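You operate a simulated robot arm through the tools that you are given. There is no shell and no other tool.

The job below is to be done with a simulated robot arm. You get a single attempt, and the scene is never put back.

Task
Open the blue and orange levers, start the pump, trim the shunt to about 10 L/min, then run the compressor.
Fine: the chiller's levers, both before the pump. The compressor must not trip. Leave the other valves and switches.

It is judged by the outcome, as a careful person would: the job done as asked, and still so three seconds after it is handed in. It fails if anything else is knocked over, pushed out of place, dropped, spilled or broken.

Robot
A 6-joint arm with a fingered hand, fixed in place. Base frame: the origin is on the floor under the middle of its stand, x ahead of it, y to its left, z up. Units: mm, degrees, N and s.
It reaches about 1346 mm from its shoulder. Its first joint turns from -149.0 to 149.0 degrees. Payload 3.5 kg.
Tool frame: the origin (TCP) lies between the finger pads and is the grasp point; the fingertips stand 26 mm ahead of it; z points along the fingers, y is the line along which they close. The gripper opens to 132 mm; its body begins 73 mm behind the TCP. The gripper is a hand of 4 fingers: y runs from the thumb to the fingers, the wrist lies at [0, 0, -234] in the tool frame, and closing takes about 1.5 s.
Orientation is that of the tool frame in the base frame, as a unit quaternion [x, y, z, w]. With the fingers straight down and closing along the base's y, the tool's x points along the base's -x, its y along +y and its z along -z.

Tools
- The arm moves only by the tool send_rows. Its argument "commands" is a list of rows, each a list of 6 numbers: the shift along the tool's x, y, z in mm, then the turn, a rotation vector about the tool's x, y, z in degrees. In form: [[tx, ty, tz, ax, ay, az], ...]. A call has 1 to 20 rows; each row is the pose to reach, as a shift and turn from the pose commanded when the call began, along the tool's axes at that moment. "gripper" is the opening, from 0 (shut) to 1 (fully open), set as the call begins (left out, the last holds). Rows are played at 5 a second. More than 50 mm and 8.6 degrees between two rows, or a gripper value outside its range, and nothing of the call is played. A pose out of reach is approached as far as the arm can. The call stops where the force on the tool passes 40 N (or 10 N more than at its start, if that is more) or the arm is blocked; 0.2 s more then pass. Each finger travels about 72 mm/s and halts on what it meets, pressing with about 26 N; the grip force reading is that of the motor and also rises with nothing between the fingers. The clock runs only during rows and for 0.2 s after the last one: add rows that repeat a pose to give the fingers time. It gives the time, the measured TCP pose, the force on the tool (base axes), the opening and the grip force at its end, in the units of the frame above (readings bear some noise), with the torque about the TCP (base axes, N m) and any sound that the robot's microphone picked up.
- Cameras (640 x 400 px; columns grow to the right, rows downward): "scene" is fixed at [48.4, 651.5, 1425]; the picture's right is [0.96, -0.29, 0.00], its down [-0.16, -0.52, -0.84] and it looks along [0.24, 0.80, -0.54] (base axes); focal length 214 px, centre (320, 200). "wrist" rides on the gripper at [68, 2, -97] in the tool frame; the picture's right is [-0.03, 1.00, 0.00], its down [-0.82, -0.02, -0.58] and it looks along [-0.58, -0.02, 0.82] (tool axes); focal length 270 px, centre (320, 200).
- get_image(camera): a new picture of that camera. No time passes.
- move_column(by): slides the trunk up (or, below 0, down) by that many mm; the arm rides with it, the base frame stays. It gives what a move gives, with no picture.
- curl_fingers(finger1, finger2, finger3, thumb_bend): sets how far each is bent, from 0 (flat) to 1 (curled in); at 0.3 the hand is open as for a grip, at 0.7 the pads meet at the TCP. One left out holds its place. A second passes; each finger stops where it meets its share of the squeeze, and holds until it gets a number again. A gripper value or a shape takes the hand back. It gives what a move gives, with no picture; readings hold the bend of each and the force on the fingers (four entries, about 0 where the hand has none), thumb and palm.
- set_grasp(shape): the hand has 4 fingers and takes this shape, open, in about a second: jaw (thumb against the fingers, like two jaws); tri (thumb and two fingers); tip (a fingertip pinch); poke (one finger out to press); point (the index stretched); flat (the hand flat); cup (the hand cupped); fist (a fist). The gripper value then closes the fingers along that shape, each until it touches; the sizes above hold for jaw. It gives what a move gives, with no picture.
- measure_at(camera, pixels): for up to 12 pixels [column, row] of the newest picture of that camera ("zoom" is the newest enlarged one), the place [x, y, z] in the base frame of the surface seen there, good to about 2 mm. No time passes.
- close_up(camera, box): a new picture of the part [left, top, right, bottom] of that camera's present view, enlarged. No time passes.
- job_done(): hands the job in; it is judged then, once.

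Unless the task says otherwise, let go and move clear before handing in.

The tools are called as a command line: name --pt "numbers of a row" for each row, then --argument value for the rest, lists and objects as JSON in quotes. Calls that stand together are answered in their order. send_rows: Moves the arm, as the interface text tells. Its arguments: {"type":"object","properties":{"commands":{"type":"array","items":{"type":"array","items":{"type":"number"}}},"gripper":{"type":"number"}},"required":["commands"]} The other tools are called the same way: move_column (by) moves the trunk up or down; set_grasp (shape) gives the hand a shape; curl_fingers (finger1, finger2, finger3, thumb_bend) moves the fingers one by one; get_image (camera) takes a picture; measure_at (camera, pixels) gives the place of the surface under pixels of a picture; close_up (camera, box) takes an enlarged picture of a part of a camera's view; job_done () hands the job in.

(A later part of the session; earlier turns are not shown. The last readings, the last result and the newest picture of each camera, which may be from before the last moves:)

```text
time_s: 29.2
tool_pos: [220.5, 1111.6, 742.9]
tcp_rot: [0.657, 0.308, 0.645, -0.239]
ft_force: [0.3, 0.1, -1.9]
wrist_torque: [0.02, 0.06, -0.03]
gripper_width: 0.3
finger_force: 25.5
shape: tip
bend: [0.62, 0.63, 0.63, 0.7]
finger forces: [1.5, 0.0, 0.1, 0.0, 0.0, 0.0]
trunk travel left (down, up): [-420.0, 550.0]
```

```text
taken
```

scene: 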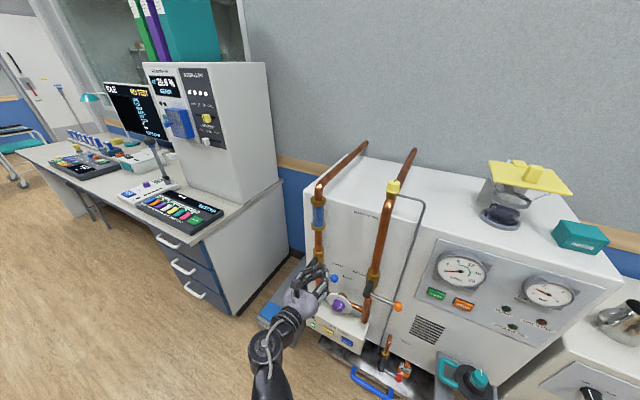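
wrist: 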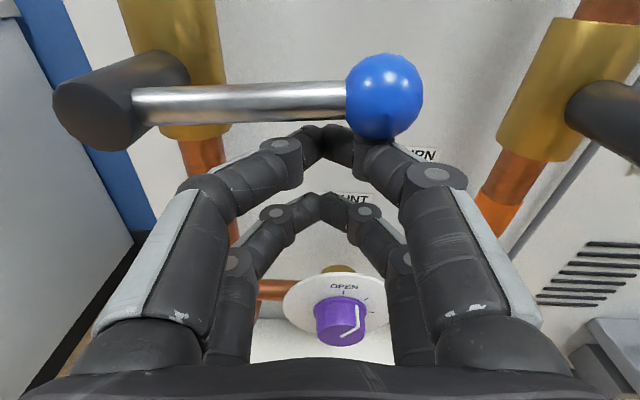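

The right upper finger now touches the ball's underside at (385,140). I'll raise in small steps.

move_column --by 10

get_image --camera "wrist"

```text
time_s: 29.8
tool_pos: [220.6, 1113.0, 750.9]
tcp_rot: [0.657, 0.309, 0.645, -0.24]
ft_force: [-0.1, -0.5, -1.8]
wrist_torque: [0.02, 0.02, 0.0]
gripper_width: 0.0
finger_force: 26.1
shape: tip
bend: [0.62, 0.63, 0.63, 0.7]
finger forces: [1.0, 0.1, 0.0, 0.0, 0.0, 0.0]
trunk travel left (down, up): [-430.0, 540.0]
```

```text
taken
```

wrist: 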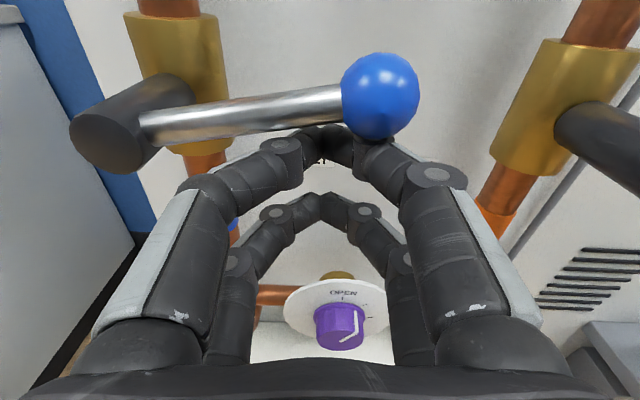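

The lever turns upward easily at about 2 N, so up is the opening direction. I'll continue raising.

move_column --by 30

move_column --by 25

get_image --camera "wrist"

```text
time_s: 30.5
tool_pos: [220.2, 1112.0, 782.7]
tcp_rot: [0.657, 0.308, 0.645, -0.239]
ft_force: [0.3, -0.2, -0.2]
wrist_torque: [0.01, -0.04, 0.03]
gripper_width: 0.1
finger_force: 25.9
shape: tip
bend: [0.62, 0.63, 0.63, 0.7]
finger forces: [0.0, 0.0, 0.1, 0.1, 0.1, 0.0]
trunk travel left (down, up): [-460.0, 510.0]
```

```text
time_s: 31.2
tool_pos: [220.0, 1112.5, 807.5]
tcp_rot: [0.657, 0.308, 0.645, -0.24]
ft_force: [0.3, -0.2, -0.5]
wrist_torque: [-0.01, -0.01, 0.0]
gripper_width: 0.0
finger_force: 26.5
shape: tip
bend: [0.62, 0.63, 0.63, 0.7]
finger forces: [0.0, 0.0, 0.0, 0.1, 0.0, 0.1]
trunk travel left (down, up): [-485.0, 485.0]
```

```text
taken
```

wrist: 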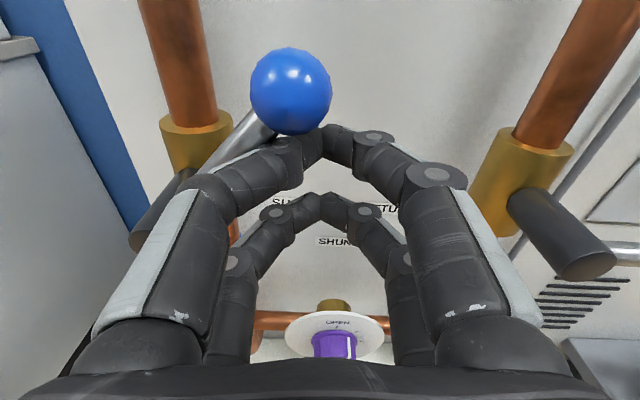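

The blue lever is now about 50° up. I'll raise a little more, then push left to bring it upright.

move_column --by 20

send_rows --pt "0.4 -5 0 0 0 0" --pt "0.8 -10 0 0 0 0" --pt "1.2 -15 0 0 0 0" --pt "1.6 -20 0 0 0 0" --pt "2 -25 0 0 0 0" --pt "2.4 -30 0 0 0 0" --pt "2.8 -35 0 0 0 0" --pt "3.2 -40 0 0 0 0"

get_image --camera "wrist"

```text
time_s: 31.9
tool_pos: [221.3, 1111.4, 828.1]
tcp_rot: [0.657, 0.309, 0.645, -0.239]
ft_force: [-0.1, -0.2, 0.5]
wrist_torque: [0.02, 0.01, -0.02]
gripper_width: 0.0
finger_force: 26.0
shape: tip
bend: [0.62, 0.63, 0.63, 0.7]
finger forces: [0.0, 0.0, 0.0, 0.0, 0.0, 0.0]
trunk travel left (down, up): [-505.0, 465.0]
```

```text
time_s: 33.7
tool_pos: [191.7, 1140.1, 826.4]
tcp_rot: [0.657, 0.308, 0.645, -0.239]
ft_force: [-1.2, 0.6, 0.2]
wrist_torque: [-0.02, 0.02, -0.01]
gripper_width: 0.0
finger_force: 26.2
shape: tip
bend: [0.62, 0.63, 0.63, 0.7]
finger forces: [0.1, 0.0, 0.1, 0.0, 0.0, 0.0]
trunk travel left (down, up): [-505.0, 465.0]
```

```text
taken
```

wrist: 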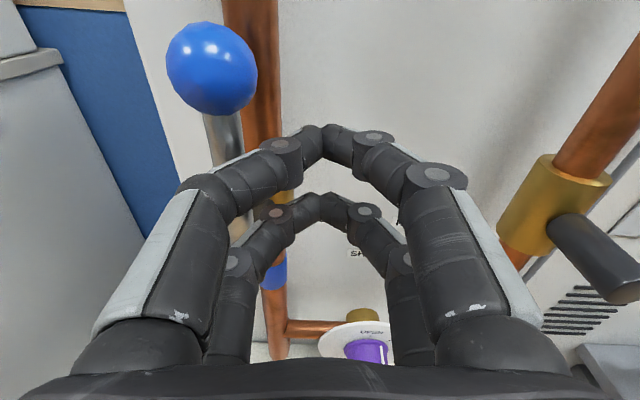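

The lever looks near vertical. I'll measure the ball and arm to check the angle.

measure_at --camera "wrist" --pixels '[[212, 68], [222, 130], [228, 150], [215, 185], [285, 147], [262, 90], [275, 270]]'

close_up --camera "scene" --box '[280, 200, 400, 300]'

```text
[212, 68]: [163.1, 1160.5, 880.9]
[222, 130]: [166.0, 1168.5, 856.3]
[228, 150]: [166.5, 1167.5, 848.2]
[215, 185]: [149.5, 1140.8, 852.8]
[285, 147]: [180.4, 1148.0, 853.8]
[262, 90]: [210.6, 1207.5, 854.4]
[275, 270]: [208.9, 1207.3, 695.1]
```

```text
4.00 times, centred on (340, 250) of scene
```

zoom: 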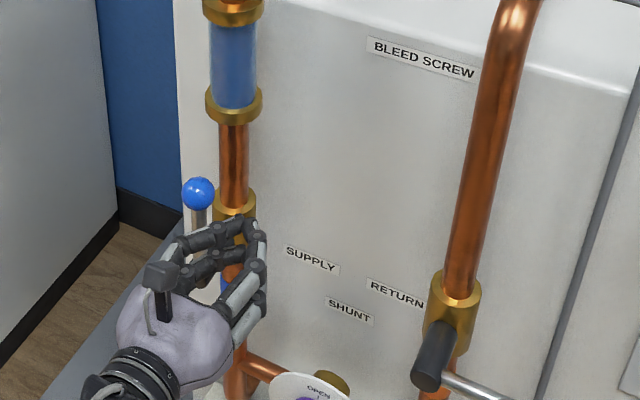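

The ball is at a≈-705, directly above the hub and in line with the pipe. I'll nudge slightly further left to be sure it is on its stop.

send_rows --pt "0.2 -2 0 0 0 0" --pt "0.3 -4 0 0 0 0" --pt "0.5 -6 0 0 0 0" --pt "0.6 -8 0 0 0 0" --pt "0.8 -10 0 0 0 0"

get_image --camera "wrist"

```text
time_s: 34.9
tool_pos: [185.9, 1145.9, 827.2]
tcp_rot: [0.658, 0.308, 0.645, -0.238]
ft_force: [3.2, -10.3, -4.4]
wrist_torque: [-0.3, -0.15, 0.09]
gripper_width: 0.0
finger_force: 26.0
shape: tip
bend: [0.62, 0.63, 0.63, 0.7]
finger forces: [0.1, 0.0, 11.3, 0.0, 0.1, 0.0]
trunk travel left (down, up): [-505.0, 465.0]
```

```text
taken
```

wrist: 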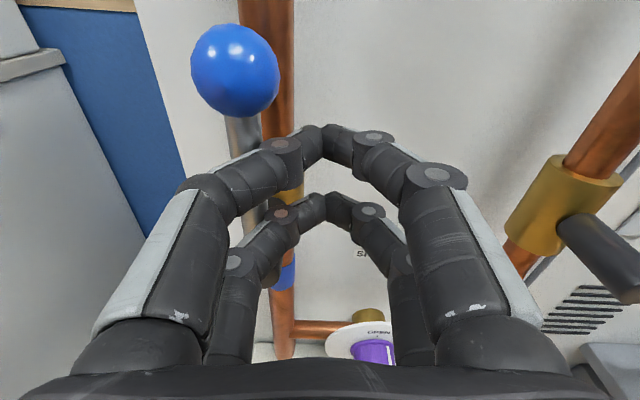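

The lever is on its stop (11 N reaction), so the blue lever is open. I'll back off to the right, retract, and move below the orange lever.

send_rows --pt "-0.6 8 0 0 0 0" --pt "-1.2 15 -0.1 0 0 0" --pt "-3.5 14.5 -37 0 0 0" --pt "-5.9 14 -75 0 0 0" --pt "-5.9 14 -75 0 0 0"

move_column --by -100

get_image --camera "wrist"

```text
time_s: 36.1
tool_pos: [142.3, 1080.5, 827.3]
tcp_rot: [0.657, 0.309, 0.645, -0.239]
ft_force: [0.7, 0.3, 0.6]
wrist_torque: [0.0, -0.03, 0.01]
gripper_width: 0.1
finger_force: 25.6
shape: tip
bend: [0.62, 0.63, 0.63, 0.7]
finger forces: [0.0, 0.1, 0.0, 0.0, 0.0, 0.1]
trunk travel left (down, up): [-505.0, 465.0]
```

```text
time_s: 37.4
tool_pos: [142.9, 1081.8, 727.1]
tcp_rot: [0.657, 0.308, 0.645, -0.238]
ft_force: [0.3, -0.3, 0.3]
wrist_torque: [-0.02, 0.01, 0.01]
gripper_width: 0.0
finger_force: 26.2
shape: tip
bend: [0.62, 0.63, 0.63, 0.7]
finger forces: [0.0, 0.0, 0.1, 0.0, 0.1, 0.0]
trunk travel left (down, up): [-405.0, 565.0]
```

```text
taken
```

wrist: 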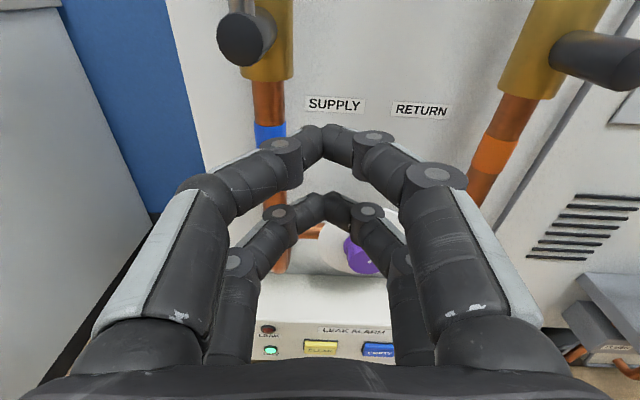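

Next I'll move 250 mm right, staying in front, to get below the orange lever.

send_rows --pt "-3.3 41.5 -0.4 0 0 0" --pt "-6.6 83 -0.7 0 0 0" --pt "-9.9 124.6 -1.1 0 0 0" --pt "-13.1 166.2 -1.5 0 0 0" --pt "-16.4 207.7 -1.8 0 0 0" --pt "-19.7 249.3 -2.2 0 0 0" --pt "-19.7 249.3 -2.2 0 0 0"

get_image --camera "wrist"

```text
time_s: 39.0
tool_pos: [319.4, 902.9, 727.7]
tcp_rot: [0.656, 0.309, 0.645, -0.24]
ft_force: [-0.1, -0.9, 0.6]
wrist_torque: [0.02, 0.02, -0.01]
gripper_width: 0.0
finger_force: 25.9
shape: tip
bend: [0.62, 0.63, 0.63, 0.7]
finger forces: [0.1, 0.0, 0.0, 0.0, 0.0, 0.1]
trunk travel left (down, up): [-405.0, 565.0]
```

```text
taken
```

wrist: 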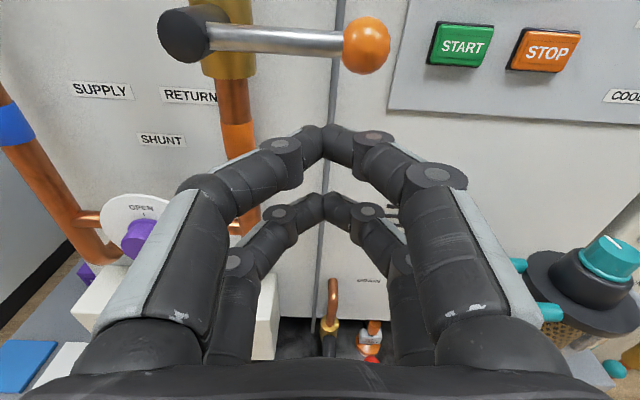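

measure_at --camera "wrist" --pixels '[[185, 33], [210, 36], [270, 39], [366, 43], [366, 66], [320, 140], [459, 44], [543, 51], [475, 44], [335, 100]]'

```text
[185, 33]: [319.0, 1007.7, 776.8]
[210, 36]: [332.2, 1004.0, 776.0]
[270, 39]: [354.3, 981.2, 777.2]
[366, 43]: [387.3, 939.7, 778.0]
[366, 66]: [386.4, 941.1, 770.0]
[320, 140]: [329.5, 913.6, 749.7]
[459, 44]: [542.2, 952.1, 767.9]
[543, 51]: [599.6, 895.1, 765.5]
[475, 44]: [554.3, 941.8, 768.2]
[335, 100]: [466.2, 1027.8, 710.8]
```

Orange ball at a≈-391, hub at a≈-487. I'm lined up, so I'll slide in beneath and raise as before.

send_rows --pt "1.6 0.4 26 0 0 0" --pt "3.2 0.7 52 0 0 0" --pt "4.9 1.1 78 0 0 0" --pt "4.9 1.1 78 0 0 0"

move_column --by 25

get_image --camera "wrist"

```text
time_s: 40.0
tool_pos: [377.3, 959.7, 727.7]
tcp_rot: [0.656, 0.309, 0.646, -0.239]
ft_force: [0.8, -0.2, 0.2]
wrist_torque: [0.03, -0.01, 0.03]
gripper_width: 0.0
finger_force: 26.4
shape: tip
bend: [0.62, 0.63, 0.63, 0.7]
finger forces: [0.1, 0.0, 0.0, 0.1, 0.0, 0.0]
trunk travel left (down, up): [-405.0, 565.0]
```

```text
time_s: 40.7
tool_pos: [377.2, 959.8, 753.1]
tcp_rot: [0.656, 0.308, 0.646, -0.24]
ft_force: [-0.4, -0.5, 0.2]
wrist_torque: [0.05, 0.0, 0.02]
gripper_width: 0.1
finger_force: 26.1
shape: tip
bend: [0.62, 0.63, 0.63, 0.7]
finger forces: [0.4, 0.1, 0.0, 0.0, 0.1, 0.0]
trunk travel left (down, up): [-430.0, 540.0]
```

```text
taken
```

wrist: 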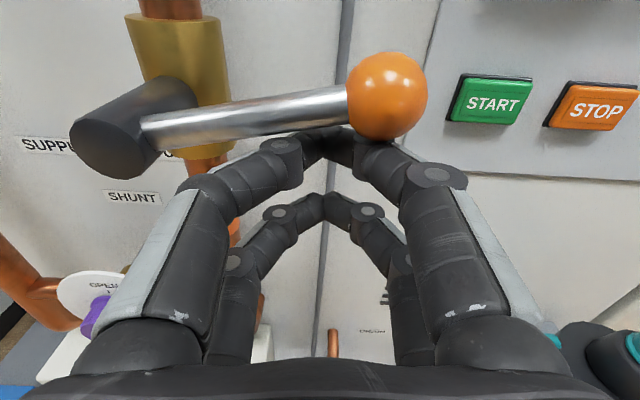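

The orange lever is starting to turn upward the same way. I'll continue raising, then push left.

move_column --by 35

move_column --by 38

send_rows --pt "0.4 -5 0 0 0 0" --pt "0.8 -10 0 0 0 0" --pt "1.2 -15 0 0 0 0" --pt "1.6 -20 0 0 0 0" --pt "2 -25 0 0 0 0" --pt "2.4 -30 0 0 0 0" --pt "2.8 -35 0 0 0 0"

get_image --camera "wrist"

```text
time_s: 41.5
tool_pos: [376.1, 960.9, 788.3]
tcp_rot: [0.656, 0.308, 0.646, -0.238]
ft_force: [-0.1, 0.3, -0.1]
wrist_torque: [-0.01, -0.02, -0.03]
gripper_width: 0.0
finger_force: 26.0
shape: tip
bend: [0.62, 0.63, 0.63, 0.7]
finger forces: [0.0, 0.0, 0.1, 0.0, 0.0, 0.0]
trunk travel left (down, up): [-465.0, 505.0]
```

```text
time_s: 42.3
tool_pos: [377.2, 960.0, 825.8]
tcp_rot: [0.656, 0.309, 0.646, -0.239]
ft_force: [-1.1, 0.3, -0.4]
wrist_torque: [0.01, 0.01, 0.0]
gripper_width: 0.2
finger_force: 25.4
shape: tip
bend: [0.62, 0.63, 0.63, 0.7]
finger forces: [0.1, 0.1, 0.0, 0.0, 0.0, 0.0]
trunk travel left (down, up): [-503.0, 467.0]
```

```text
time_s: 43.9
tool_pos: [350.9, 984.8, 826.7]
tcp_rot: [0.656, 0.308, 0.646, -0.24]
ft_force: [0.6, 0.8, -0.6]
wrist_torque: [0.0, 0.0, -0.02]
gripper_width: 0.2
finger_force: 26.3
shape: tip
bend: [0.62, 0.63, 0.63, 0.7]
finger forces: [0.0, 0.1, 0.0, 0.0, 0.0, 0.0]
trunk travel left (down, up): [-503.0, 467.0]
```

```text
taken
```

wrist: 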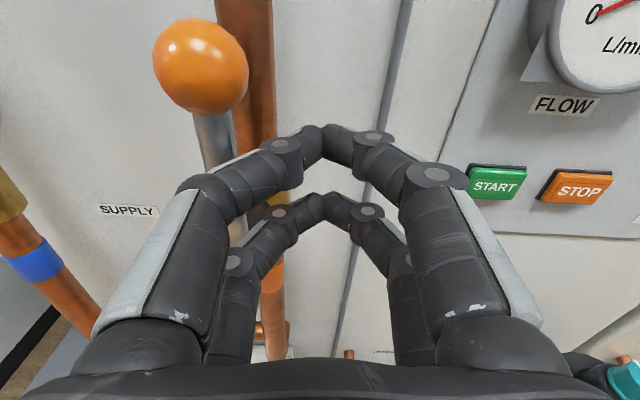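

The orange lever is nearly upright. I'll push left gently until it's on its stop.

send_rows --pt "0.2 -3 0 0 0 0" --pt "0.5 -6 0 0 0 0" --pt "0.7 -9 0 0 0 0" --pt "0.9 -11 0 0 0 0" --pt "1 -13 0 0 0 0"

get_image --camera "wrist"

measure_at --camera "wrist" --pixels '[[215, 65], [230, 68], [240, 145], [270, 90]]'

```text
time_s: 45.1
tool_pos: [344.4, 991.9, 825.1]
tcp_rot: [0.657, 0.307, 0.646, -0.238]
ft_force: [7.8, -12.5, -3.0]
wrist_torque: [-0.25, -0.16, 0.04]
gripper_width: 0.0
finger_force: 25.4
shape: tip
bend: [0.62, 0.63, 0.63, 0.7]
finger forces: [0.0, 0.1, 11.5, 0.1, 2.2, 0.0]
trunk travel left (down, up): [-503.0, 467.0]
```

```text
taken
```

wrist: 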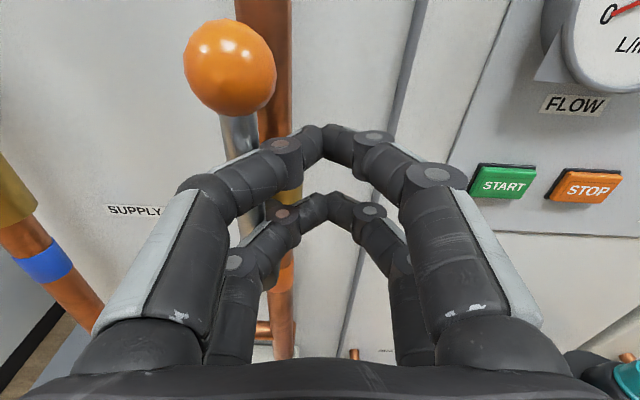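

```text
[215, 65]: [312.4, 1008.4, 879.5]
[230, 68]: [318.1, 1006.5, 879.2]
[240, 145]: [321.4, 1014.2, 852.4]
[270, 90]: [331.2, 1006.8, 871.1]
```

The orange ball is at a=-487, directly above its hub, with an 11 N stop reaction. Both levers are open, so I'll back off and line up with START (a≈-288, z≈768).

send_rows --pt "-0.6 8 0 0 0 0" --pt "-1.2 15 -0.1 0 0 0" --pt "-4 14.4 -45 0 0 0" --pt "-7.1 54.3 -45.4 0 0 0" --pt "-10.3 94.1 -45.7 0 0 0" --pt "-13.4 134 -46.1 0 0 0" --pt "-16.2 168.9 -46.4 0 0 0" --pt "-16.2 168.9 -46.4 0 0 0"

move_column --by -74

get_image --camera "wrist"

get_image --camera "scene"

```text
time_s: 46.9
tool_pos: [431.0, 843.1, 824.3]
tcp_rot: [0.657, 0.31, 0.644, -0.24]
ft_force: [0.0, 0.1, -0.2]
wrist_torque: [0.0, 0.0, 0.03]
gripper_width: 0.2
finger_force: 25.4
shape: tip
bend: [0.62, 0.63, 0.63, 0.7]
finger forces: [0.0, 0.0, 0.0, 0.0, 0.0, 0.1]
trunk travel left (down, up): [-503.0, 467.0]
```

```text
time_s: 48.1
tool_pos: [430.9, 842.7, 750.8]
tcp_rot: [0.657, 0.309, 0.644, -0.239]
ft_force: [0.2, 0.2, -0.4]
wrist_torque: [-0.01, -0.01, 0.05]
gripper_width: 0.2
finger_force: 25.8
shape: tip
bend: [0.62, 0.63, 0.63, 0.7]
finger forces: [0.0, 0.0, 0.1, 0.1, 0.0, 0.0]
trunk travel left (down, up): [-429.0, 541.0]
```

```text
taken
```

wrist: 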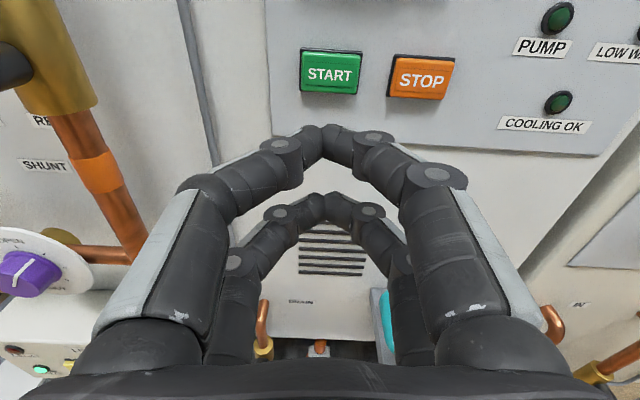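

```text
taken
```

scene: 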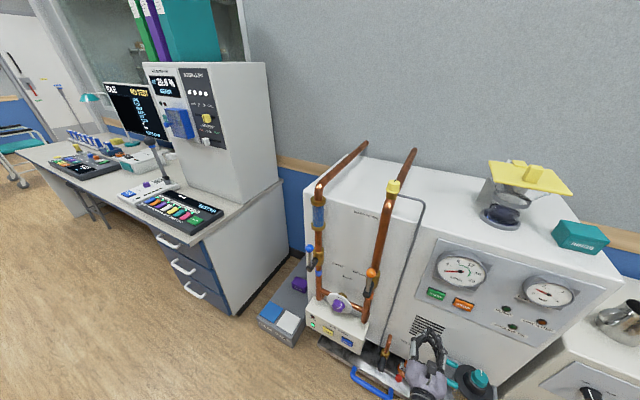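

Both levers stand upright, at (311,255) and (370,280) in the scene view. I'll measure START precisely and check the sight tube and panel before pressing.

measure_at --camera "wrist" --pixels '[[330, 75], [305, 72], [355, 76], [330, 58], [330, 90], [393, 78], [420, 78], [310, 140], [334, 138], [330, 105]]'

close_up --camera "scene" --box '[295, 130, 455, 330]'

close_up --camera "scene" --box '[400, 230, 600, 355]'

```text
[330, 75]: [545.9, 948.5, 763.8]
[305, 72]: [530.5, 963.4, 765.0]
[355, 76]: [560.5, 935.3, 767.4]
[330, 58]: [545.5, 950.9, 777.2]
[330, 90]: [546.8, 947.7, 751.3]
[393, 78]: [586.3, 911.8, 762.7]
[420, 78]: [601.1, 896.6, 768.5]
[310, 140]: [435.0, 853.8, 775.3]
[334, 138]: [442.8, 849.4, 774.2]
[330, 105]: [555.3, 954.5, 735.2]
```

```text
2.00 times, centred on (375, 230) of scene
```

zoom: 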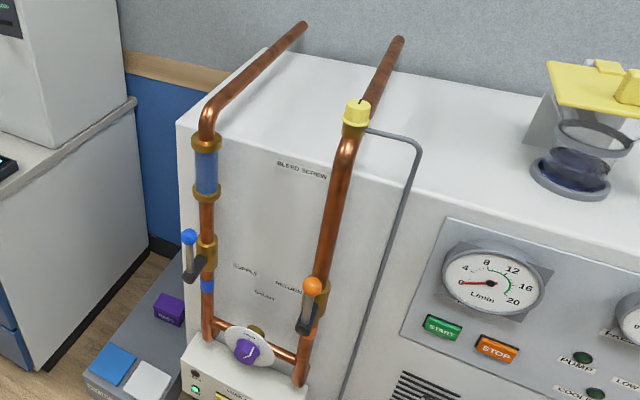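

```text
3.20 times, centred on (500, 292) of scene
```

zoom: 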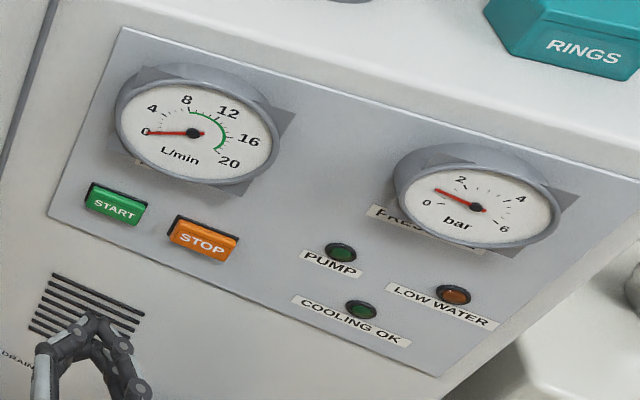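

START's centre is at a=-285, z=764, and the upper fingertips are at that height. I'll approach to about 15 mm short.

send_rows --pt "1.7 3 28.7 0 0 0" --pt "3.3 6 57.4 0 0 0" --pt "5 7 86 0 0 0" --pt "6.7 7.5 112 0 0 0" --pt "6.7 7.5 112 0 0 0"

get_image --camera "wrist"

```text
time_s: 49.3
tool_pos: [514.4, 918.6, 750.6]
tcp_rot: [0.657, 0.309, 0.645, -0.239]
ft_force: [0.7, -0.1, -0.3]
wrist_torque: [-0.02, -0.03, -0.01]
gripper_width: 0.0
finger_force: 26.0
shape: tip
bend: [0.62, 0.63, 0.63, 0.7]
finger forces: [0.0, 0.0, 0.1, 0.0, 0.0, 0.0]
trunk travel left (down, up): [-429.0, 541.0]
```

```text
taken
```

wrist: 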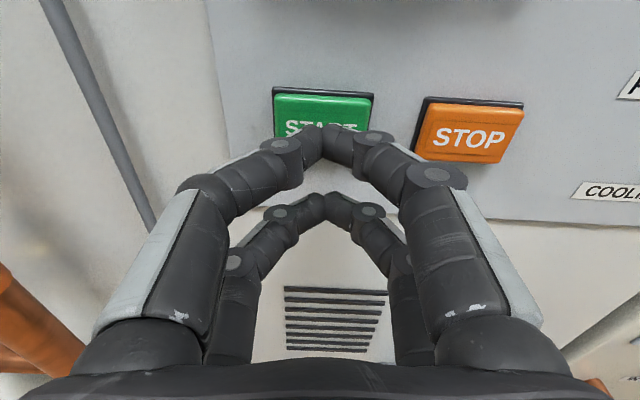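

The tips are about 17 mm from START's face. I'll press in slowly.

send_rows --pt "0.4 0 7 0 0 0" --pt "0.8 0 13 0 0 0" --pt "0.9 0 15 0 0 0" --pt "1.1 0 17 0 0 0" --pt "1.2 0 19 0 0 0"

close_up --camera "scene" --box '[400, 230, 600, 355]'

```text
time_s: 50.5
tool_pos: [527.0, 931.2, 753.0]
tcp_rot: [0.656, 0.309, 0.645, -0.239]
ft_force: [-2.2, -1.6, 0.8]
wrist_torque: [0.02, -0.09, -0.01]
gripper_width: 0.0
finger_force: 26.4
shape: tip
bend: [0.62, 0.63, 0.63, 0.7]
finger forces: [0.1, 0.0, 0.0, 0.0, 0.1, 0.0]
trunk travel left (down, up): [-429.0, 541.0]
heard: click
```

```text
3.20 times, centred on (500, 292) of scene
```

zoom: 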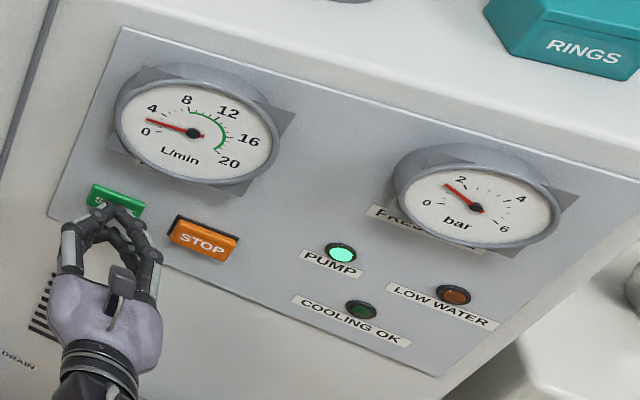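

There was a click and the PUMP lamp is lit, with flow starting to rise. I'll release the button and back away, then read the flow.

send_rows --pt "-1.2 -0.3 -20 0 0 0" --pt "-3.1 -0.7 -50 0 0 0" --pt "-5 -1.1 -80 0 0 0" --pt "-6.9 -1.5 -110 0 0 0" --pt "-6.9 -1.5 -110 0 0 0" --pt "-6.9 -1.5 -110 0 0 0" --pt "-6.9 -1.5 -110 0 0 0" --pt "-6.9 -1.5 -110 0 0 0"

close_up --camera "scene" --box '[400, 230, 600, 355]'

close_up --camera "scene" --box '[290, 140, 450, 340]'

```text
time_s: 52.3
tool_pos: [449.4, 855.2, 752.1]
tcp_rot: [0.657, 0.309, 0.644, -0.239]
ft_force: [-0.3, 0.5, 0.6]
wrist_torque: [0.02, 0.01, -0.02]
gripper_width: 0.1
finger_force: 26.1
shape: tip
bend: [0.62, 0.63, 0.63, 0.7]
finger forces: [0.0, 0.0, 0.0, 0.0, 0.1, 0.0]
trunk travel left (down, up): [-429.0, 541.0]
```

```text
3.20 times, centred on (500, 292) of scene
```

zoom: 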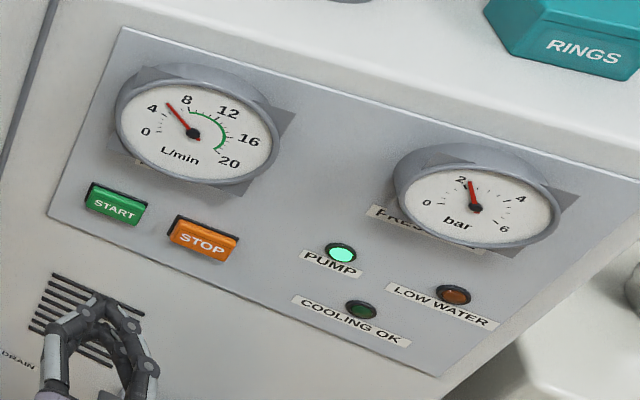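

```text
2.00 times, centred on (370, 240) of scene
```

zoom: 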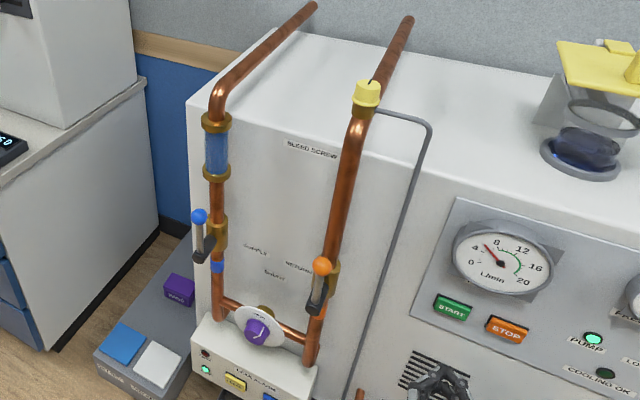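

The flow needle is near 6 L/min, PUMP is lit and COOLING OK is still off. I'll retract and go across to the shunt knob, then open the hand and look at it up close.

send_rows --pt "-1.9 -0.4 -30 0 0 0" --pt "-3.7 -0.8 -60 0 0 0" --pt "-0.2 -44.8 -59.6 0 0 0" --pt "3.2 -88.8 -59.2 0 0 0" --pt "6.7 -132.9 -58.8 0 0 0" --pt "10.2 -177 -58.4 0 0 0" --pt "13.7 -221 -58 0 0 0" --pt "17.1 -265 -57.6 0 0 0" --pt "20.6 -309 -57.2 0 0 0" --pt "20.6 -309 -57.2 0 0 0"

set_grasp --shape "jaw"

get_image --camera "scene"

get_image --camera "wrist"

close_up --camera "scene" --box '[400, 230, 600, 355]'

```text
time_s: 54.5
tool_pos: [190.1, 1029.0, 751.5]
tcp_rot: [0.658, 0.308, 0.644, -0.238]
ft_force: [-0.2, -0.2, 0.0]
wrist_torque: [0.0, 0.02, -0.02]
gripper_width: 0.0
finger_force: 25.9
shape: tip
bend: [0.62, 0.63, 0.63, 0.7]
finger forces: [0.0, 0.1, 0.1, 0.1, 0.0, 0.1]
trunk travel left (down, up): [-429.0, 541.0]
```

```text
time_s: 55.4
tool_pos: [189.3, 1027.6, 750.3]
tcp_rot: [0.658, 0.309, 0.644, -0.239]
ft_force: [-0.1, -0.6, 0.5]
wrist_torque: [0.0, 0.02, -0.02]
gripper_width: 131.9
finger_force: 0.0
shape: jaw
bend: [0.3, 0.3, 0.3, 0.3]
finger forces: [0.1, 0.0, 0.1, 0.0, 0.0, 0.1]
trunk travel left (down, up): [-429.0, 541.0]
```

```text
taken
```

scene: 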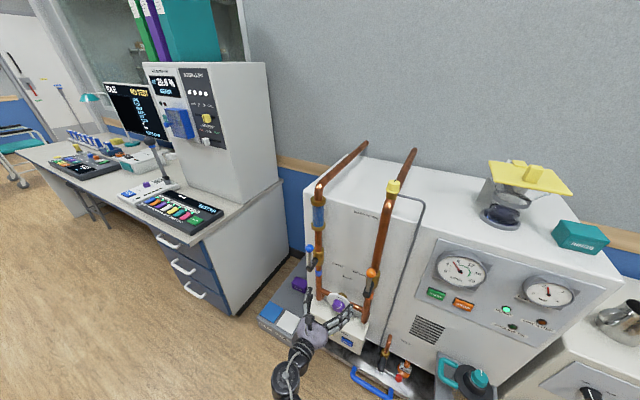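

```text
taken
```

wrist: 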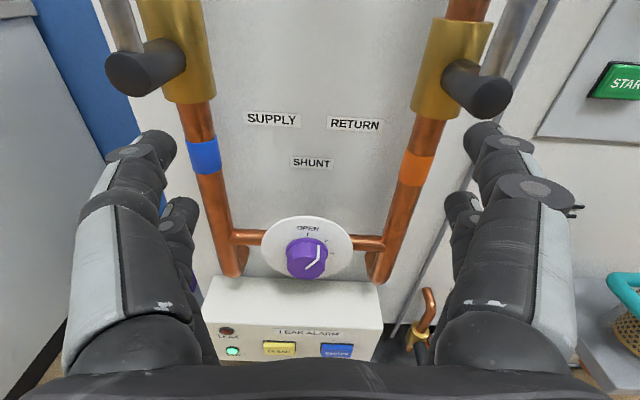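

```text
3.20 times, centred on (500, 292) of scene
```

zoom: 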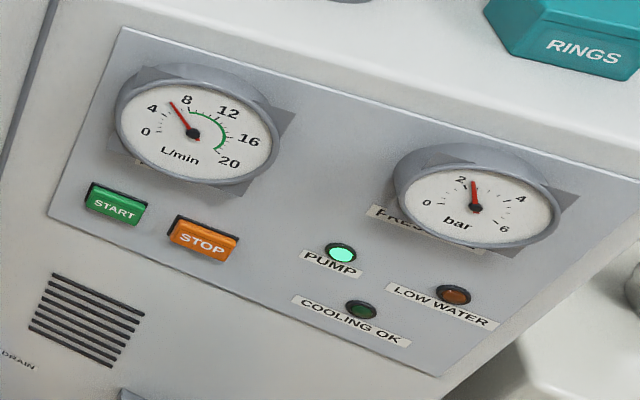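

Flow is steady near 6 L/min. I'll zoom in on the shunt knob and measure it.

close_up --camera "wrist" --box '[240, 200, 380, 290]'

measure_at --camera "zoom" --pixels '[[300, 310], [240, 280], [360, 280], [295, 200], [320, 100], [420, 250], [120, 220], [300, 340], [300, 270], [500, 230], [280, 90], [60, 170]]'

```text
4.44 times, centred on (310, 245) of wrist
```

zoom: 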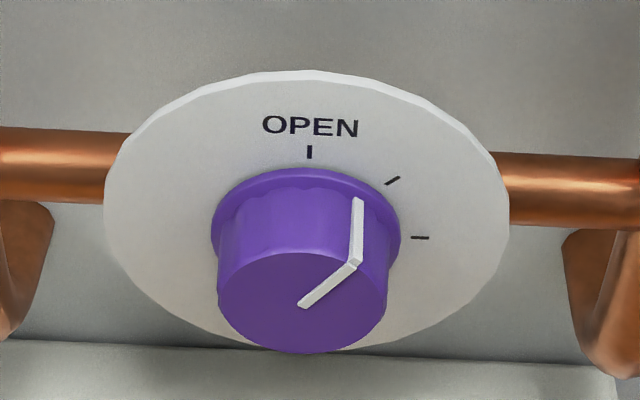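

```text
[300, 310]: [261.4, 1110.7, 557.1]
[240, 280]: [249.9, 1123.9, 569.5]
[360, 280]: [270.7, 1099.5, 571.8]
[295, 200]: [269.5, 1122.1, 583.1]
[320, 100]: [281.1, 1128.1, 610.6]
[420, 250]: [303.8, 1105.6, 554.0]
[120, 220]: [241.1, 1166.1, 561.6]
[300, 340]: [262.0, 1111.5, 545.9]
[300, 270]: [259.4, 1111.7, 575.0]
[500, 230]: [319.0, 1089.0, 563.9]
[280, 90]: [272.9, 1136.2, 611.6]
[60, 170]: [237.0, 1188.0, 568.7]
```

The knob centre is at a=-600, z=561, with its front at d≈970, the dial plate at d≈996 and radius ~22 mm. The pointer is about 37° from OPEN. Before lowering the arm I'll check what lies below and beside it.

measure_at --camera "scene" --pixels '[[300, 284], [270, 312], [288, 322], [262, 320], [292, 338], [330, 325], [352, 385], [285, 365], [300, 340], [280, 395], [345, 340], [375, 375]]'

close_up --camera "scene" --box '[230, 270, 400, 400]'

```text
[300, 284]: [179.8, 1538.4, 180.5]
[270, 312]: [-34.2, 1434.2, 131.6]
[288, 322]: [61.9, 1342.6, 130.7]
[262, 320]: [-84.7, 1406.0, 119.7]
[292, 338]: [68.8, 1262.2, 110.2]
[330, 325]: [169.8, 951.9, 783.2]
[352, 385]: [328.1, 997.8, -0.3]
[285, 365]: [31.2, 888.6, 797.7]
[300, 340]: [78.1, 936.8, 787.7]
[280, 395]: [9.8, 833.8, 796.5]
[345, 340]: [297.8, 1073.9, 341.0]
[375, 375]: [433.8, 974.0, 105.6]
```

```text
3.08 times, centred on (315, 335) of scene
```

zoom: 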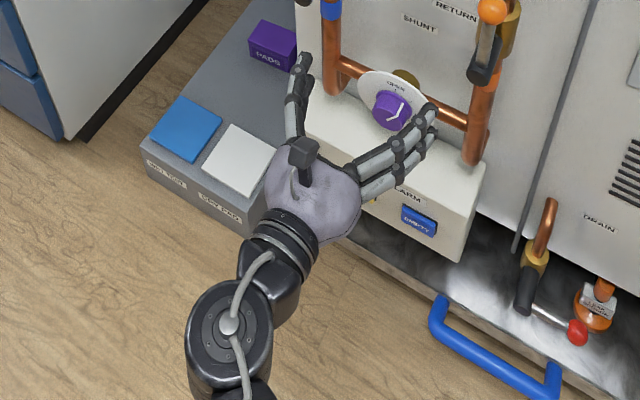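

Everything below is well under z=400, so it's safe. I'll lower by 188 mm to knob height, then check the view.

move_column --by -188

send_rows --pt "1.9 -3.4 20 0 0 0" --pt "3.7 -7 50 0 0 0" --pt "3.7 -7 50 0 0 0" --pt "3.7 -7 50 0 0 0" --pt "3.7 -7 50 0 0 0" --pt "3.7 -7 50 0 0 0" --gripper 0.62

get_image --camera "wrist"

```text
time_s: 57.4
tool_pos: [189.2, 1029.1, 563.2]
tcp_rot: [0.658, 0.31, 0.644, -0.239]
ft_force: [-0.1, -0.1, 0.4]
wrist_torque: [-0.03, 0.0, -0.02]
gripper_width: 132.1
finger_force: 0.0
shape: jaw
bend: [0.3, 0.3, 0.3, 0.3]
finger forces: [0.1, 0.0, 0.0, 0.0, 0.0, 0.0]
trunk travel left (down, up): [-241.0, 729.0]
```

```text
time_s: 58.8
tool_pos: [219.3, 1068.4, 563.5]
tcp_rot: [0.657, 0.31, 0.644, -0.239]
ft_force: [0.2, 0.0, -0.2]
wrist_torque: [0.0, 0.01, 0.01]
gripper_width: 82.2
finger_force: 0.1
shape: jaw
bend: [0.71, 0.71, 0.71, 0.71]
finger forces: [0.0, 0.0, 0.0, 0.0, 0.1, 0.1]
trunk travel left (down, up): [-241.0, 729.0]
```

```text
taken
```

wrist: 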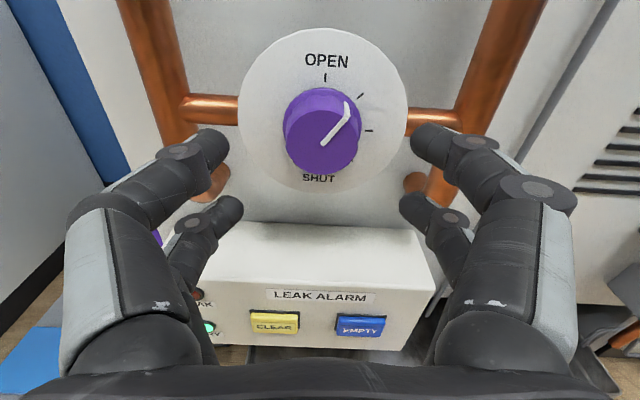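

Now the dial shows OPEN at the top and SHUT at the bottom, with the pointer at about 40-45°. I'll measure the knob and the fingertips to line up.

measure_at --camera "wrist" --pixels '[[321, 140], [290, 135], [353, 140], [321, 165], [325, 95], [212, 142], [428, 142], [228, 205], [412, 208], [322, 120], [265, 130], [385, 130]]'

close_up --camera "wrist" --box '[230, 20, 420, 200]'

```text
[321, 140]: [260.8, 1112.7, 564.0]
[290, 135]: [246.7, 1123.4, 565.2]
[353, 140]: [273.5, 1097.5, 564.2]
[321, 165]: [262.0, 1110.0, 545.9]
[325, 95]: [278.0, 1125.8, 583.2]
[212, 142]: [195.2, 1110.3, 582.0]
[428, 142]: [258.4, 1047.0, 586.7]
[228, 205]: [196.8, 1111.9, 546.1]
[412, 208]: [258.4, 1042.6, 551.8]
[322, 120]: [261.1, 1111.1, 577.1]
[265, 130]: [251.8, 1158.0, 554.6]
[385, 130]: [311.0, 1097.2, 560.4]
```

```text
2.22 times, centred on (325, 110) of wrist
```

zoom: 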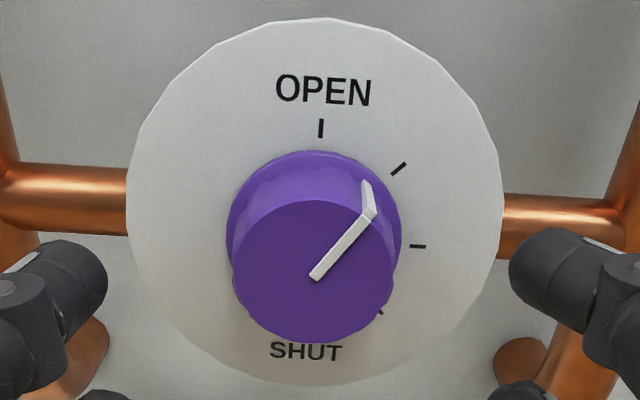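

I'm well centred laterally, and about 4 mm low. Turning further clockwise was at a limit earlier, so I'll roll the hand about 45° counter-clockwise before gripping to leave room for turning the knob clockwise.

move_column --by 4

send_rows --pt "0 0 0 0 0 -8" --pt "0 0 0 0 0 -16" --pt "0 0 0 0 0 -24" --pt "0 0 0 0 0 -32" --pt "0 0 0 0 0 -40" --pt "0 0 0 0 0 -40"

get_image --camera "wrist"

```text
time_s: 59.4
tool_pos: [218.2, 1068.5, 566.8]
tcp_rot: [0.657, 0.309, 0.644, -0.239]
ft_force: [0.1, -0.3, 0.2]
wrist_torque: [0.03, -0.02, 0.01]
gripper_width: 82.4
finger_force: 0.0
shape: jaw
bend: [0.71, 0.71, 0.71, 0.71]
finger forces: [0.0, 0.1, 0.0, 0.0, 0.0, 0.1]
trunk travel left (down, up): [-245.0, 725.0]
```

```text
time_s: 60.8
tool_pos: [219.2, 1069.8, 566.9]
tcp_rot: [0.512, 0.515, 0.687, -0.004]
ft_force: [0.0, 0.1, -0.2]
wrist_torque: [-0.05, 0.0, -0.01]
gripper_width: 82.2
finger_force: 0.1
shape: jaw
bend: [0.71, 0.71, 0.71, 0.71]
finger forces: [0.0, 0.1, 0.0, 0.1, 0.0, 0.1]
trunk travel left (down, up): [-245.0, 725.0]
```

```text
taken
```

wrist: 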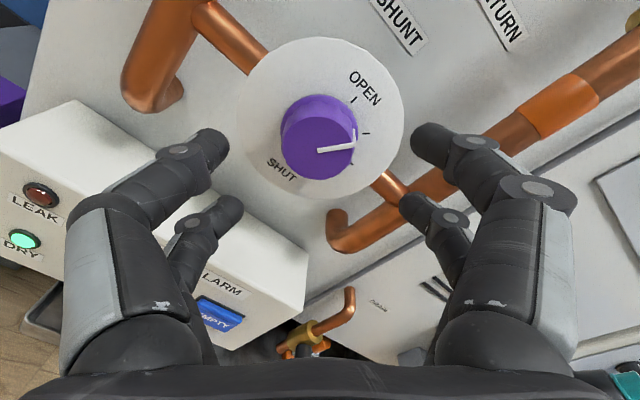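

The 40° counter-clockwise roll worked, so clockwise room is now available. I'll measure the fingertips and knob again to centre the grip.

measure_at --camera "wrist" --pixels '[[218, 145], [422, 145], [235, 205], [408, 207], [212, 132], [432, 130], [318, 145], [290, 140], [350, 150], [318, 172], [322, 118], [200, 150]]'

```text
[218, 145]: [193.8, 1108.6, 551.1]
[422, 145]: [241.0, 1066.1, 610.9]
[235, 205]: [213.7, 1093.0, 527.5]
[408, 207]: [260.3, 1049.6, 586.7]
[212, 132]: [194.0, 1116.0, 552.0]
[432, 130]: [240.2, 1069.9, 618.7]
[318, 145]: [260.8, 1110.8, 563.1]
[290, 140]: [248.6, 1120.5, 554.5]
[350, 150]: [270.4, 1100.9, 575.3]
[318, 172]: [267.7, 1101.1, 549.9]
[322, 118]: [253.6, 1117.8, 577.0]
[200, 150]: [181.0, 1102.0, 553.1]
```

The finger centre is within about 4 mm of the knob centre. I'll make that small correction and advance so the tips sit about 8 mm short of the dial plate, straddling the knob.

send_rows --pt "1.8 -1 17 0 0 0" --pt "3.2 -1.2 34 0 0 0" --pt "4 -1.2 44 0 0 0" --pt "4.4 -1.2 51 0 0 0" --pt "4.4 -1.2 51 0 0 0"

get_image --camera "wrist"

close_up --camera "scene" --box '[280, 260, 400, 340]'

```text
time_s: 62.0
tool_pos: [252.6, 1109.1, 567.2]
tcp_rot: [0.512, 0.516, 0.687, -0.004]
ft_force: [-0.3, 0.3, 0.3]
wrist_torque: [0.0, -0.03, -0.01]
gripper_width: 82.2
finger_force: 0.0
shape: jaw
bend: [0.71, 0.71, 0.71, 0.71]
finger forces: [0.1, 0.0, 0.0, 0.0, 0.0, 0.0]
trunk travel left (down, up): [-245.0, 725.0]
```

```text
taken
```

wrist: 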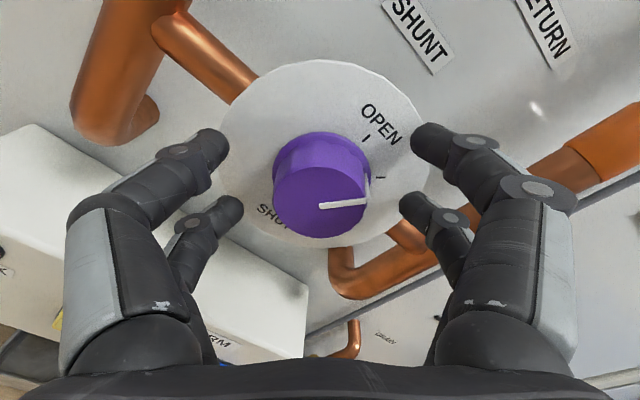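

```text
5.00 times, centred on (340, 300) of scene
```

zoom: 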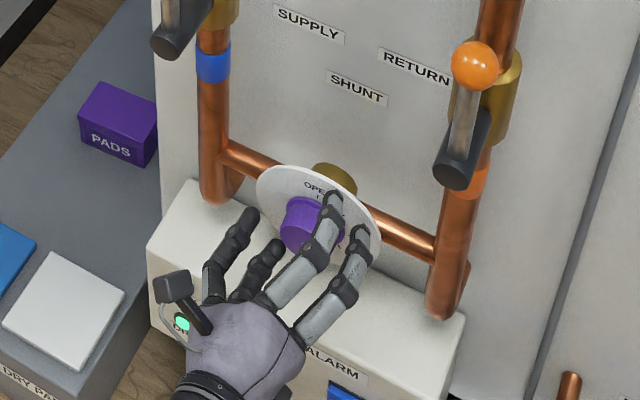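

measure_at --camera "wrist" --pixels '[[320, 205], [280, 200], [362, 205], [320, 235], [320, 172], [216, 145], [424, 145], [235, 205], [408, 207], [325, 150]]'

```text
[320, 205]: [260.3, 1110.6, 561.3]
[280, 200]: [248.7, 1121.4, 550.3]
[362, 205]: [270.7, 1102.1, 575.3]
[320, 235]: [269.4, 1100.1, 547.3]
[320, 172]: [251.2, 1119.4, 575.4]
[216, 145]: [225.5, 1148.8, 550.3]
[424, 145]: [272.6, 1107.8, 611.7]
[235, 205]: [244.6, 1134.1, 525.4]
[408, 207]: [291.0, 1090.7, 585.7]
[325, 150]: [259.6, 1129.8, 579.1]
```

The finger centre matches the knob centre to within about 2 mm. I'll close the grip on the knob.

send_rows --pt "-1.4 1.4 0 0 0 0" --pt "-1.4 1.4 0 0 0 0" --pt "-1.4 1.4 0 0 0 0" --pt "-1.4 1.4 0 0 0 0" --pt "-1.4 1.4 0 0 0 0" --pt "-1.4 1.4 0 0 0 0" --pt "-1.4 1.4 0 0 0 0" --pt "-1.4 1.4 0 0 0 0" --gripper 0

get_image --camera "wrist"

close_up --camera "scene" --box '[400, 230, 600, 355]'

```text
time_s: 63.8
tool_pos: [253.4, 1106.8, 568.7]
tcp_rot: [0.512, 0.515, 0.687, -0.004]
ft_force: [5.1, 6.5, 10.6]
wrist_torque: [0.22, -0.27, -0.02]
gripper_width: 13.2
finger_force: 25.8
shape: jaw
bend: [0.71, 0.73, 0.73, 0.74]
finger forces: [29.5, 24.7, 28.1, 0.0, 0.1, 0.0]
trunk travel left (down, up): [-245.0, 725.0]
```

```text
taken
```

wrist: 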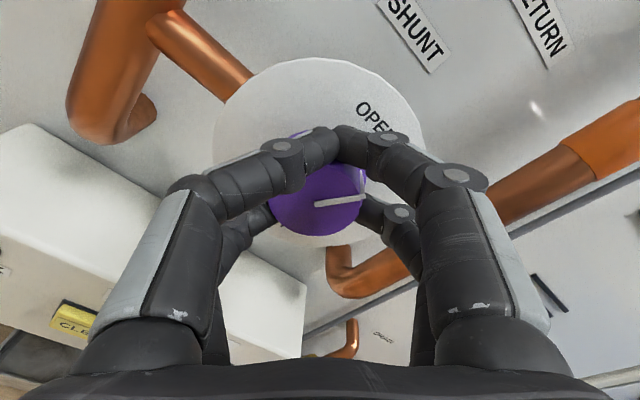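

```text
3.20 times, centred on (500, 292) of scene
```

zoom: 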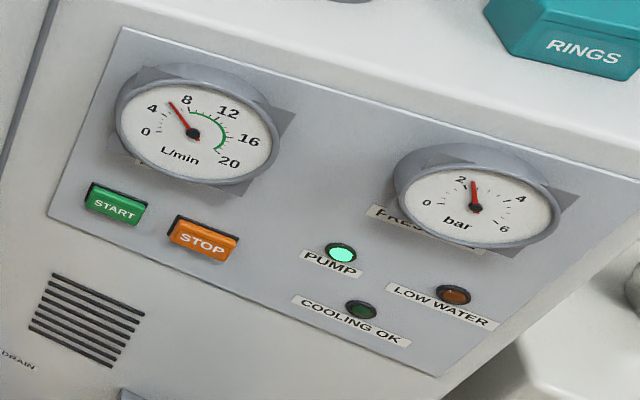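

The upper pair closed high on the knob's rim at (330,135), with a net 12 N push, so the grip is off-centre. I'll reopen, shift about 4 mm toward the lower side of the hand, and regrip.

send_rows --pt "0 0 0 0 0 0" --pt "0 0 0 0 0 0" --pt "0 0 0 0 0 0" --pt "-2 2 0 0 0 0" --pt "-2 2 0 0 0 0" --gripper 0.5

move_column --by -4

get_image --camera "wrist"

```text
time_s: 65.0
tool_pos: [255.5, 1104.2, 567.0]
tcp_rot: [0.513, 0.515, 0.687, -0.005]
ft_force: [-1.2, -0.2, -0.9]
wrist_torque: [-0.01, 0.0, 0.01]
gripper_width: 65.5
finger_force: 0.1
shape: jaw
bend: [0.73, 0.73, 0.73, 0.7]
finger forces: [0.0, 0.0, 0.0, 0.0, 0.0, 0.0]
trunk travel left (down, up): [-245.0, 725.0]
```

```text
time_s: 65.5
tool_pos: [256.6, 1103.9, 561.3]
tcp_rot: [0.513, 0.516, 0.686, -0.005]
ft_force: [-0.2, 0.3, -0.6]
wrist_torque: [-0.02, 0.03, 0.0]
gripper_width: 65.4
finger_force: 0.1
shape: jaw
bend: [0.73, 0.73, 0.73, 0.7]
finger forces: [0.0, 0.0, 0.0, 0.0, 0.0, 0.0]
trunk travel left (down, up): [-241.0, 729.0]
```

```text
taken
```

wrist: 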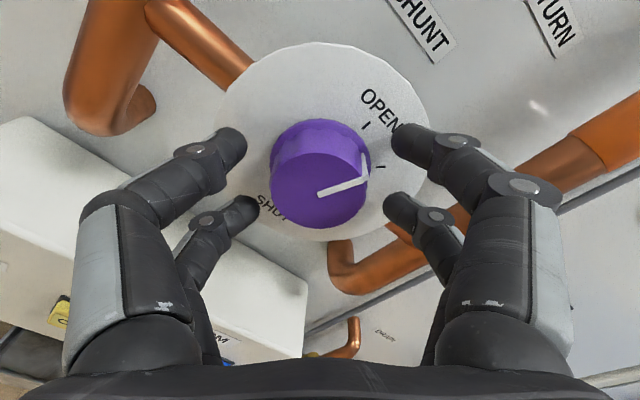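

The TCP is now within 2 mm of the knob axis. I'll make a small correction and close again.

send_rows --pt "1.6 -1.6 0 0 0 0" --pt "1.6 -1.6 0 0 0 0" --pt "1.6 -1.6 0 0 0 0" --pt "1.6 -1.6 0 0 0 0" --pt "1.6 -1.6 0 0 0 0" --pt "1.6 -1.6 0 0 0 0" --pt "1.6 -1.6 0 0 0 0" --gripper 0

get_image --camera "wrist"

close_up --camera "scene" --box '[400, 230, 600, 355]'

```text
time_s: 67.1
tool_pos: [254.3, 1105.4, 562.4]
tcp_rot: [0.512, 0.516, 0.686, -0.003]
ft_force: [3.7, 5.1, 1.9]
wrist_torque: [0.18, -0.17, -0.03]
gripper_width: 21.6
finger_force: 26.4
shape: jaw
bend: [0.73, 0.73, 0.73, 0.7]
finger forces: [26.3, 26.7, 23.8, 0.1, 18.7, 0.1]
trunk travel left (down, up): [-241.0, 729.0]
```

```text
taken
```

wrist: 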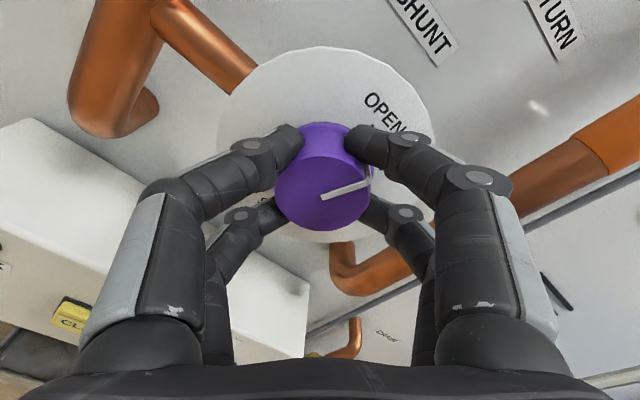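

```text
3.20 times, centred on (500, 292) of scene
```

zoom: 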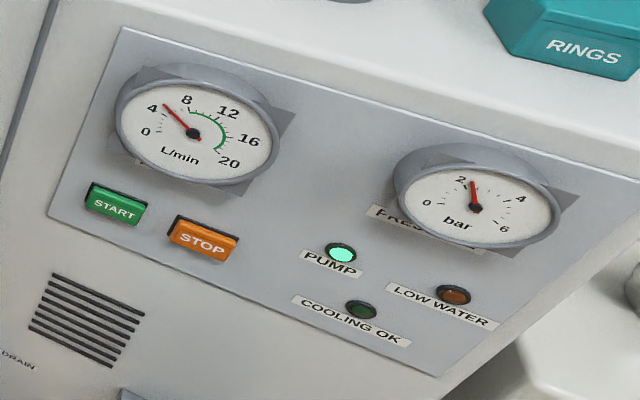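

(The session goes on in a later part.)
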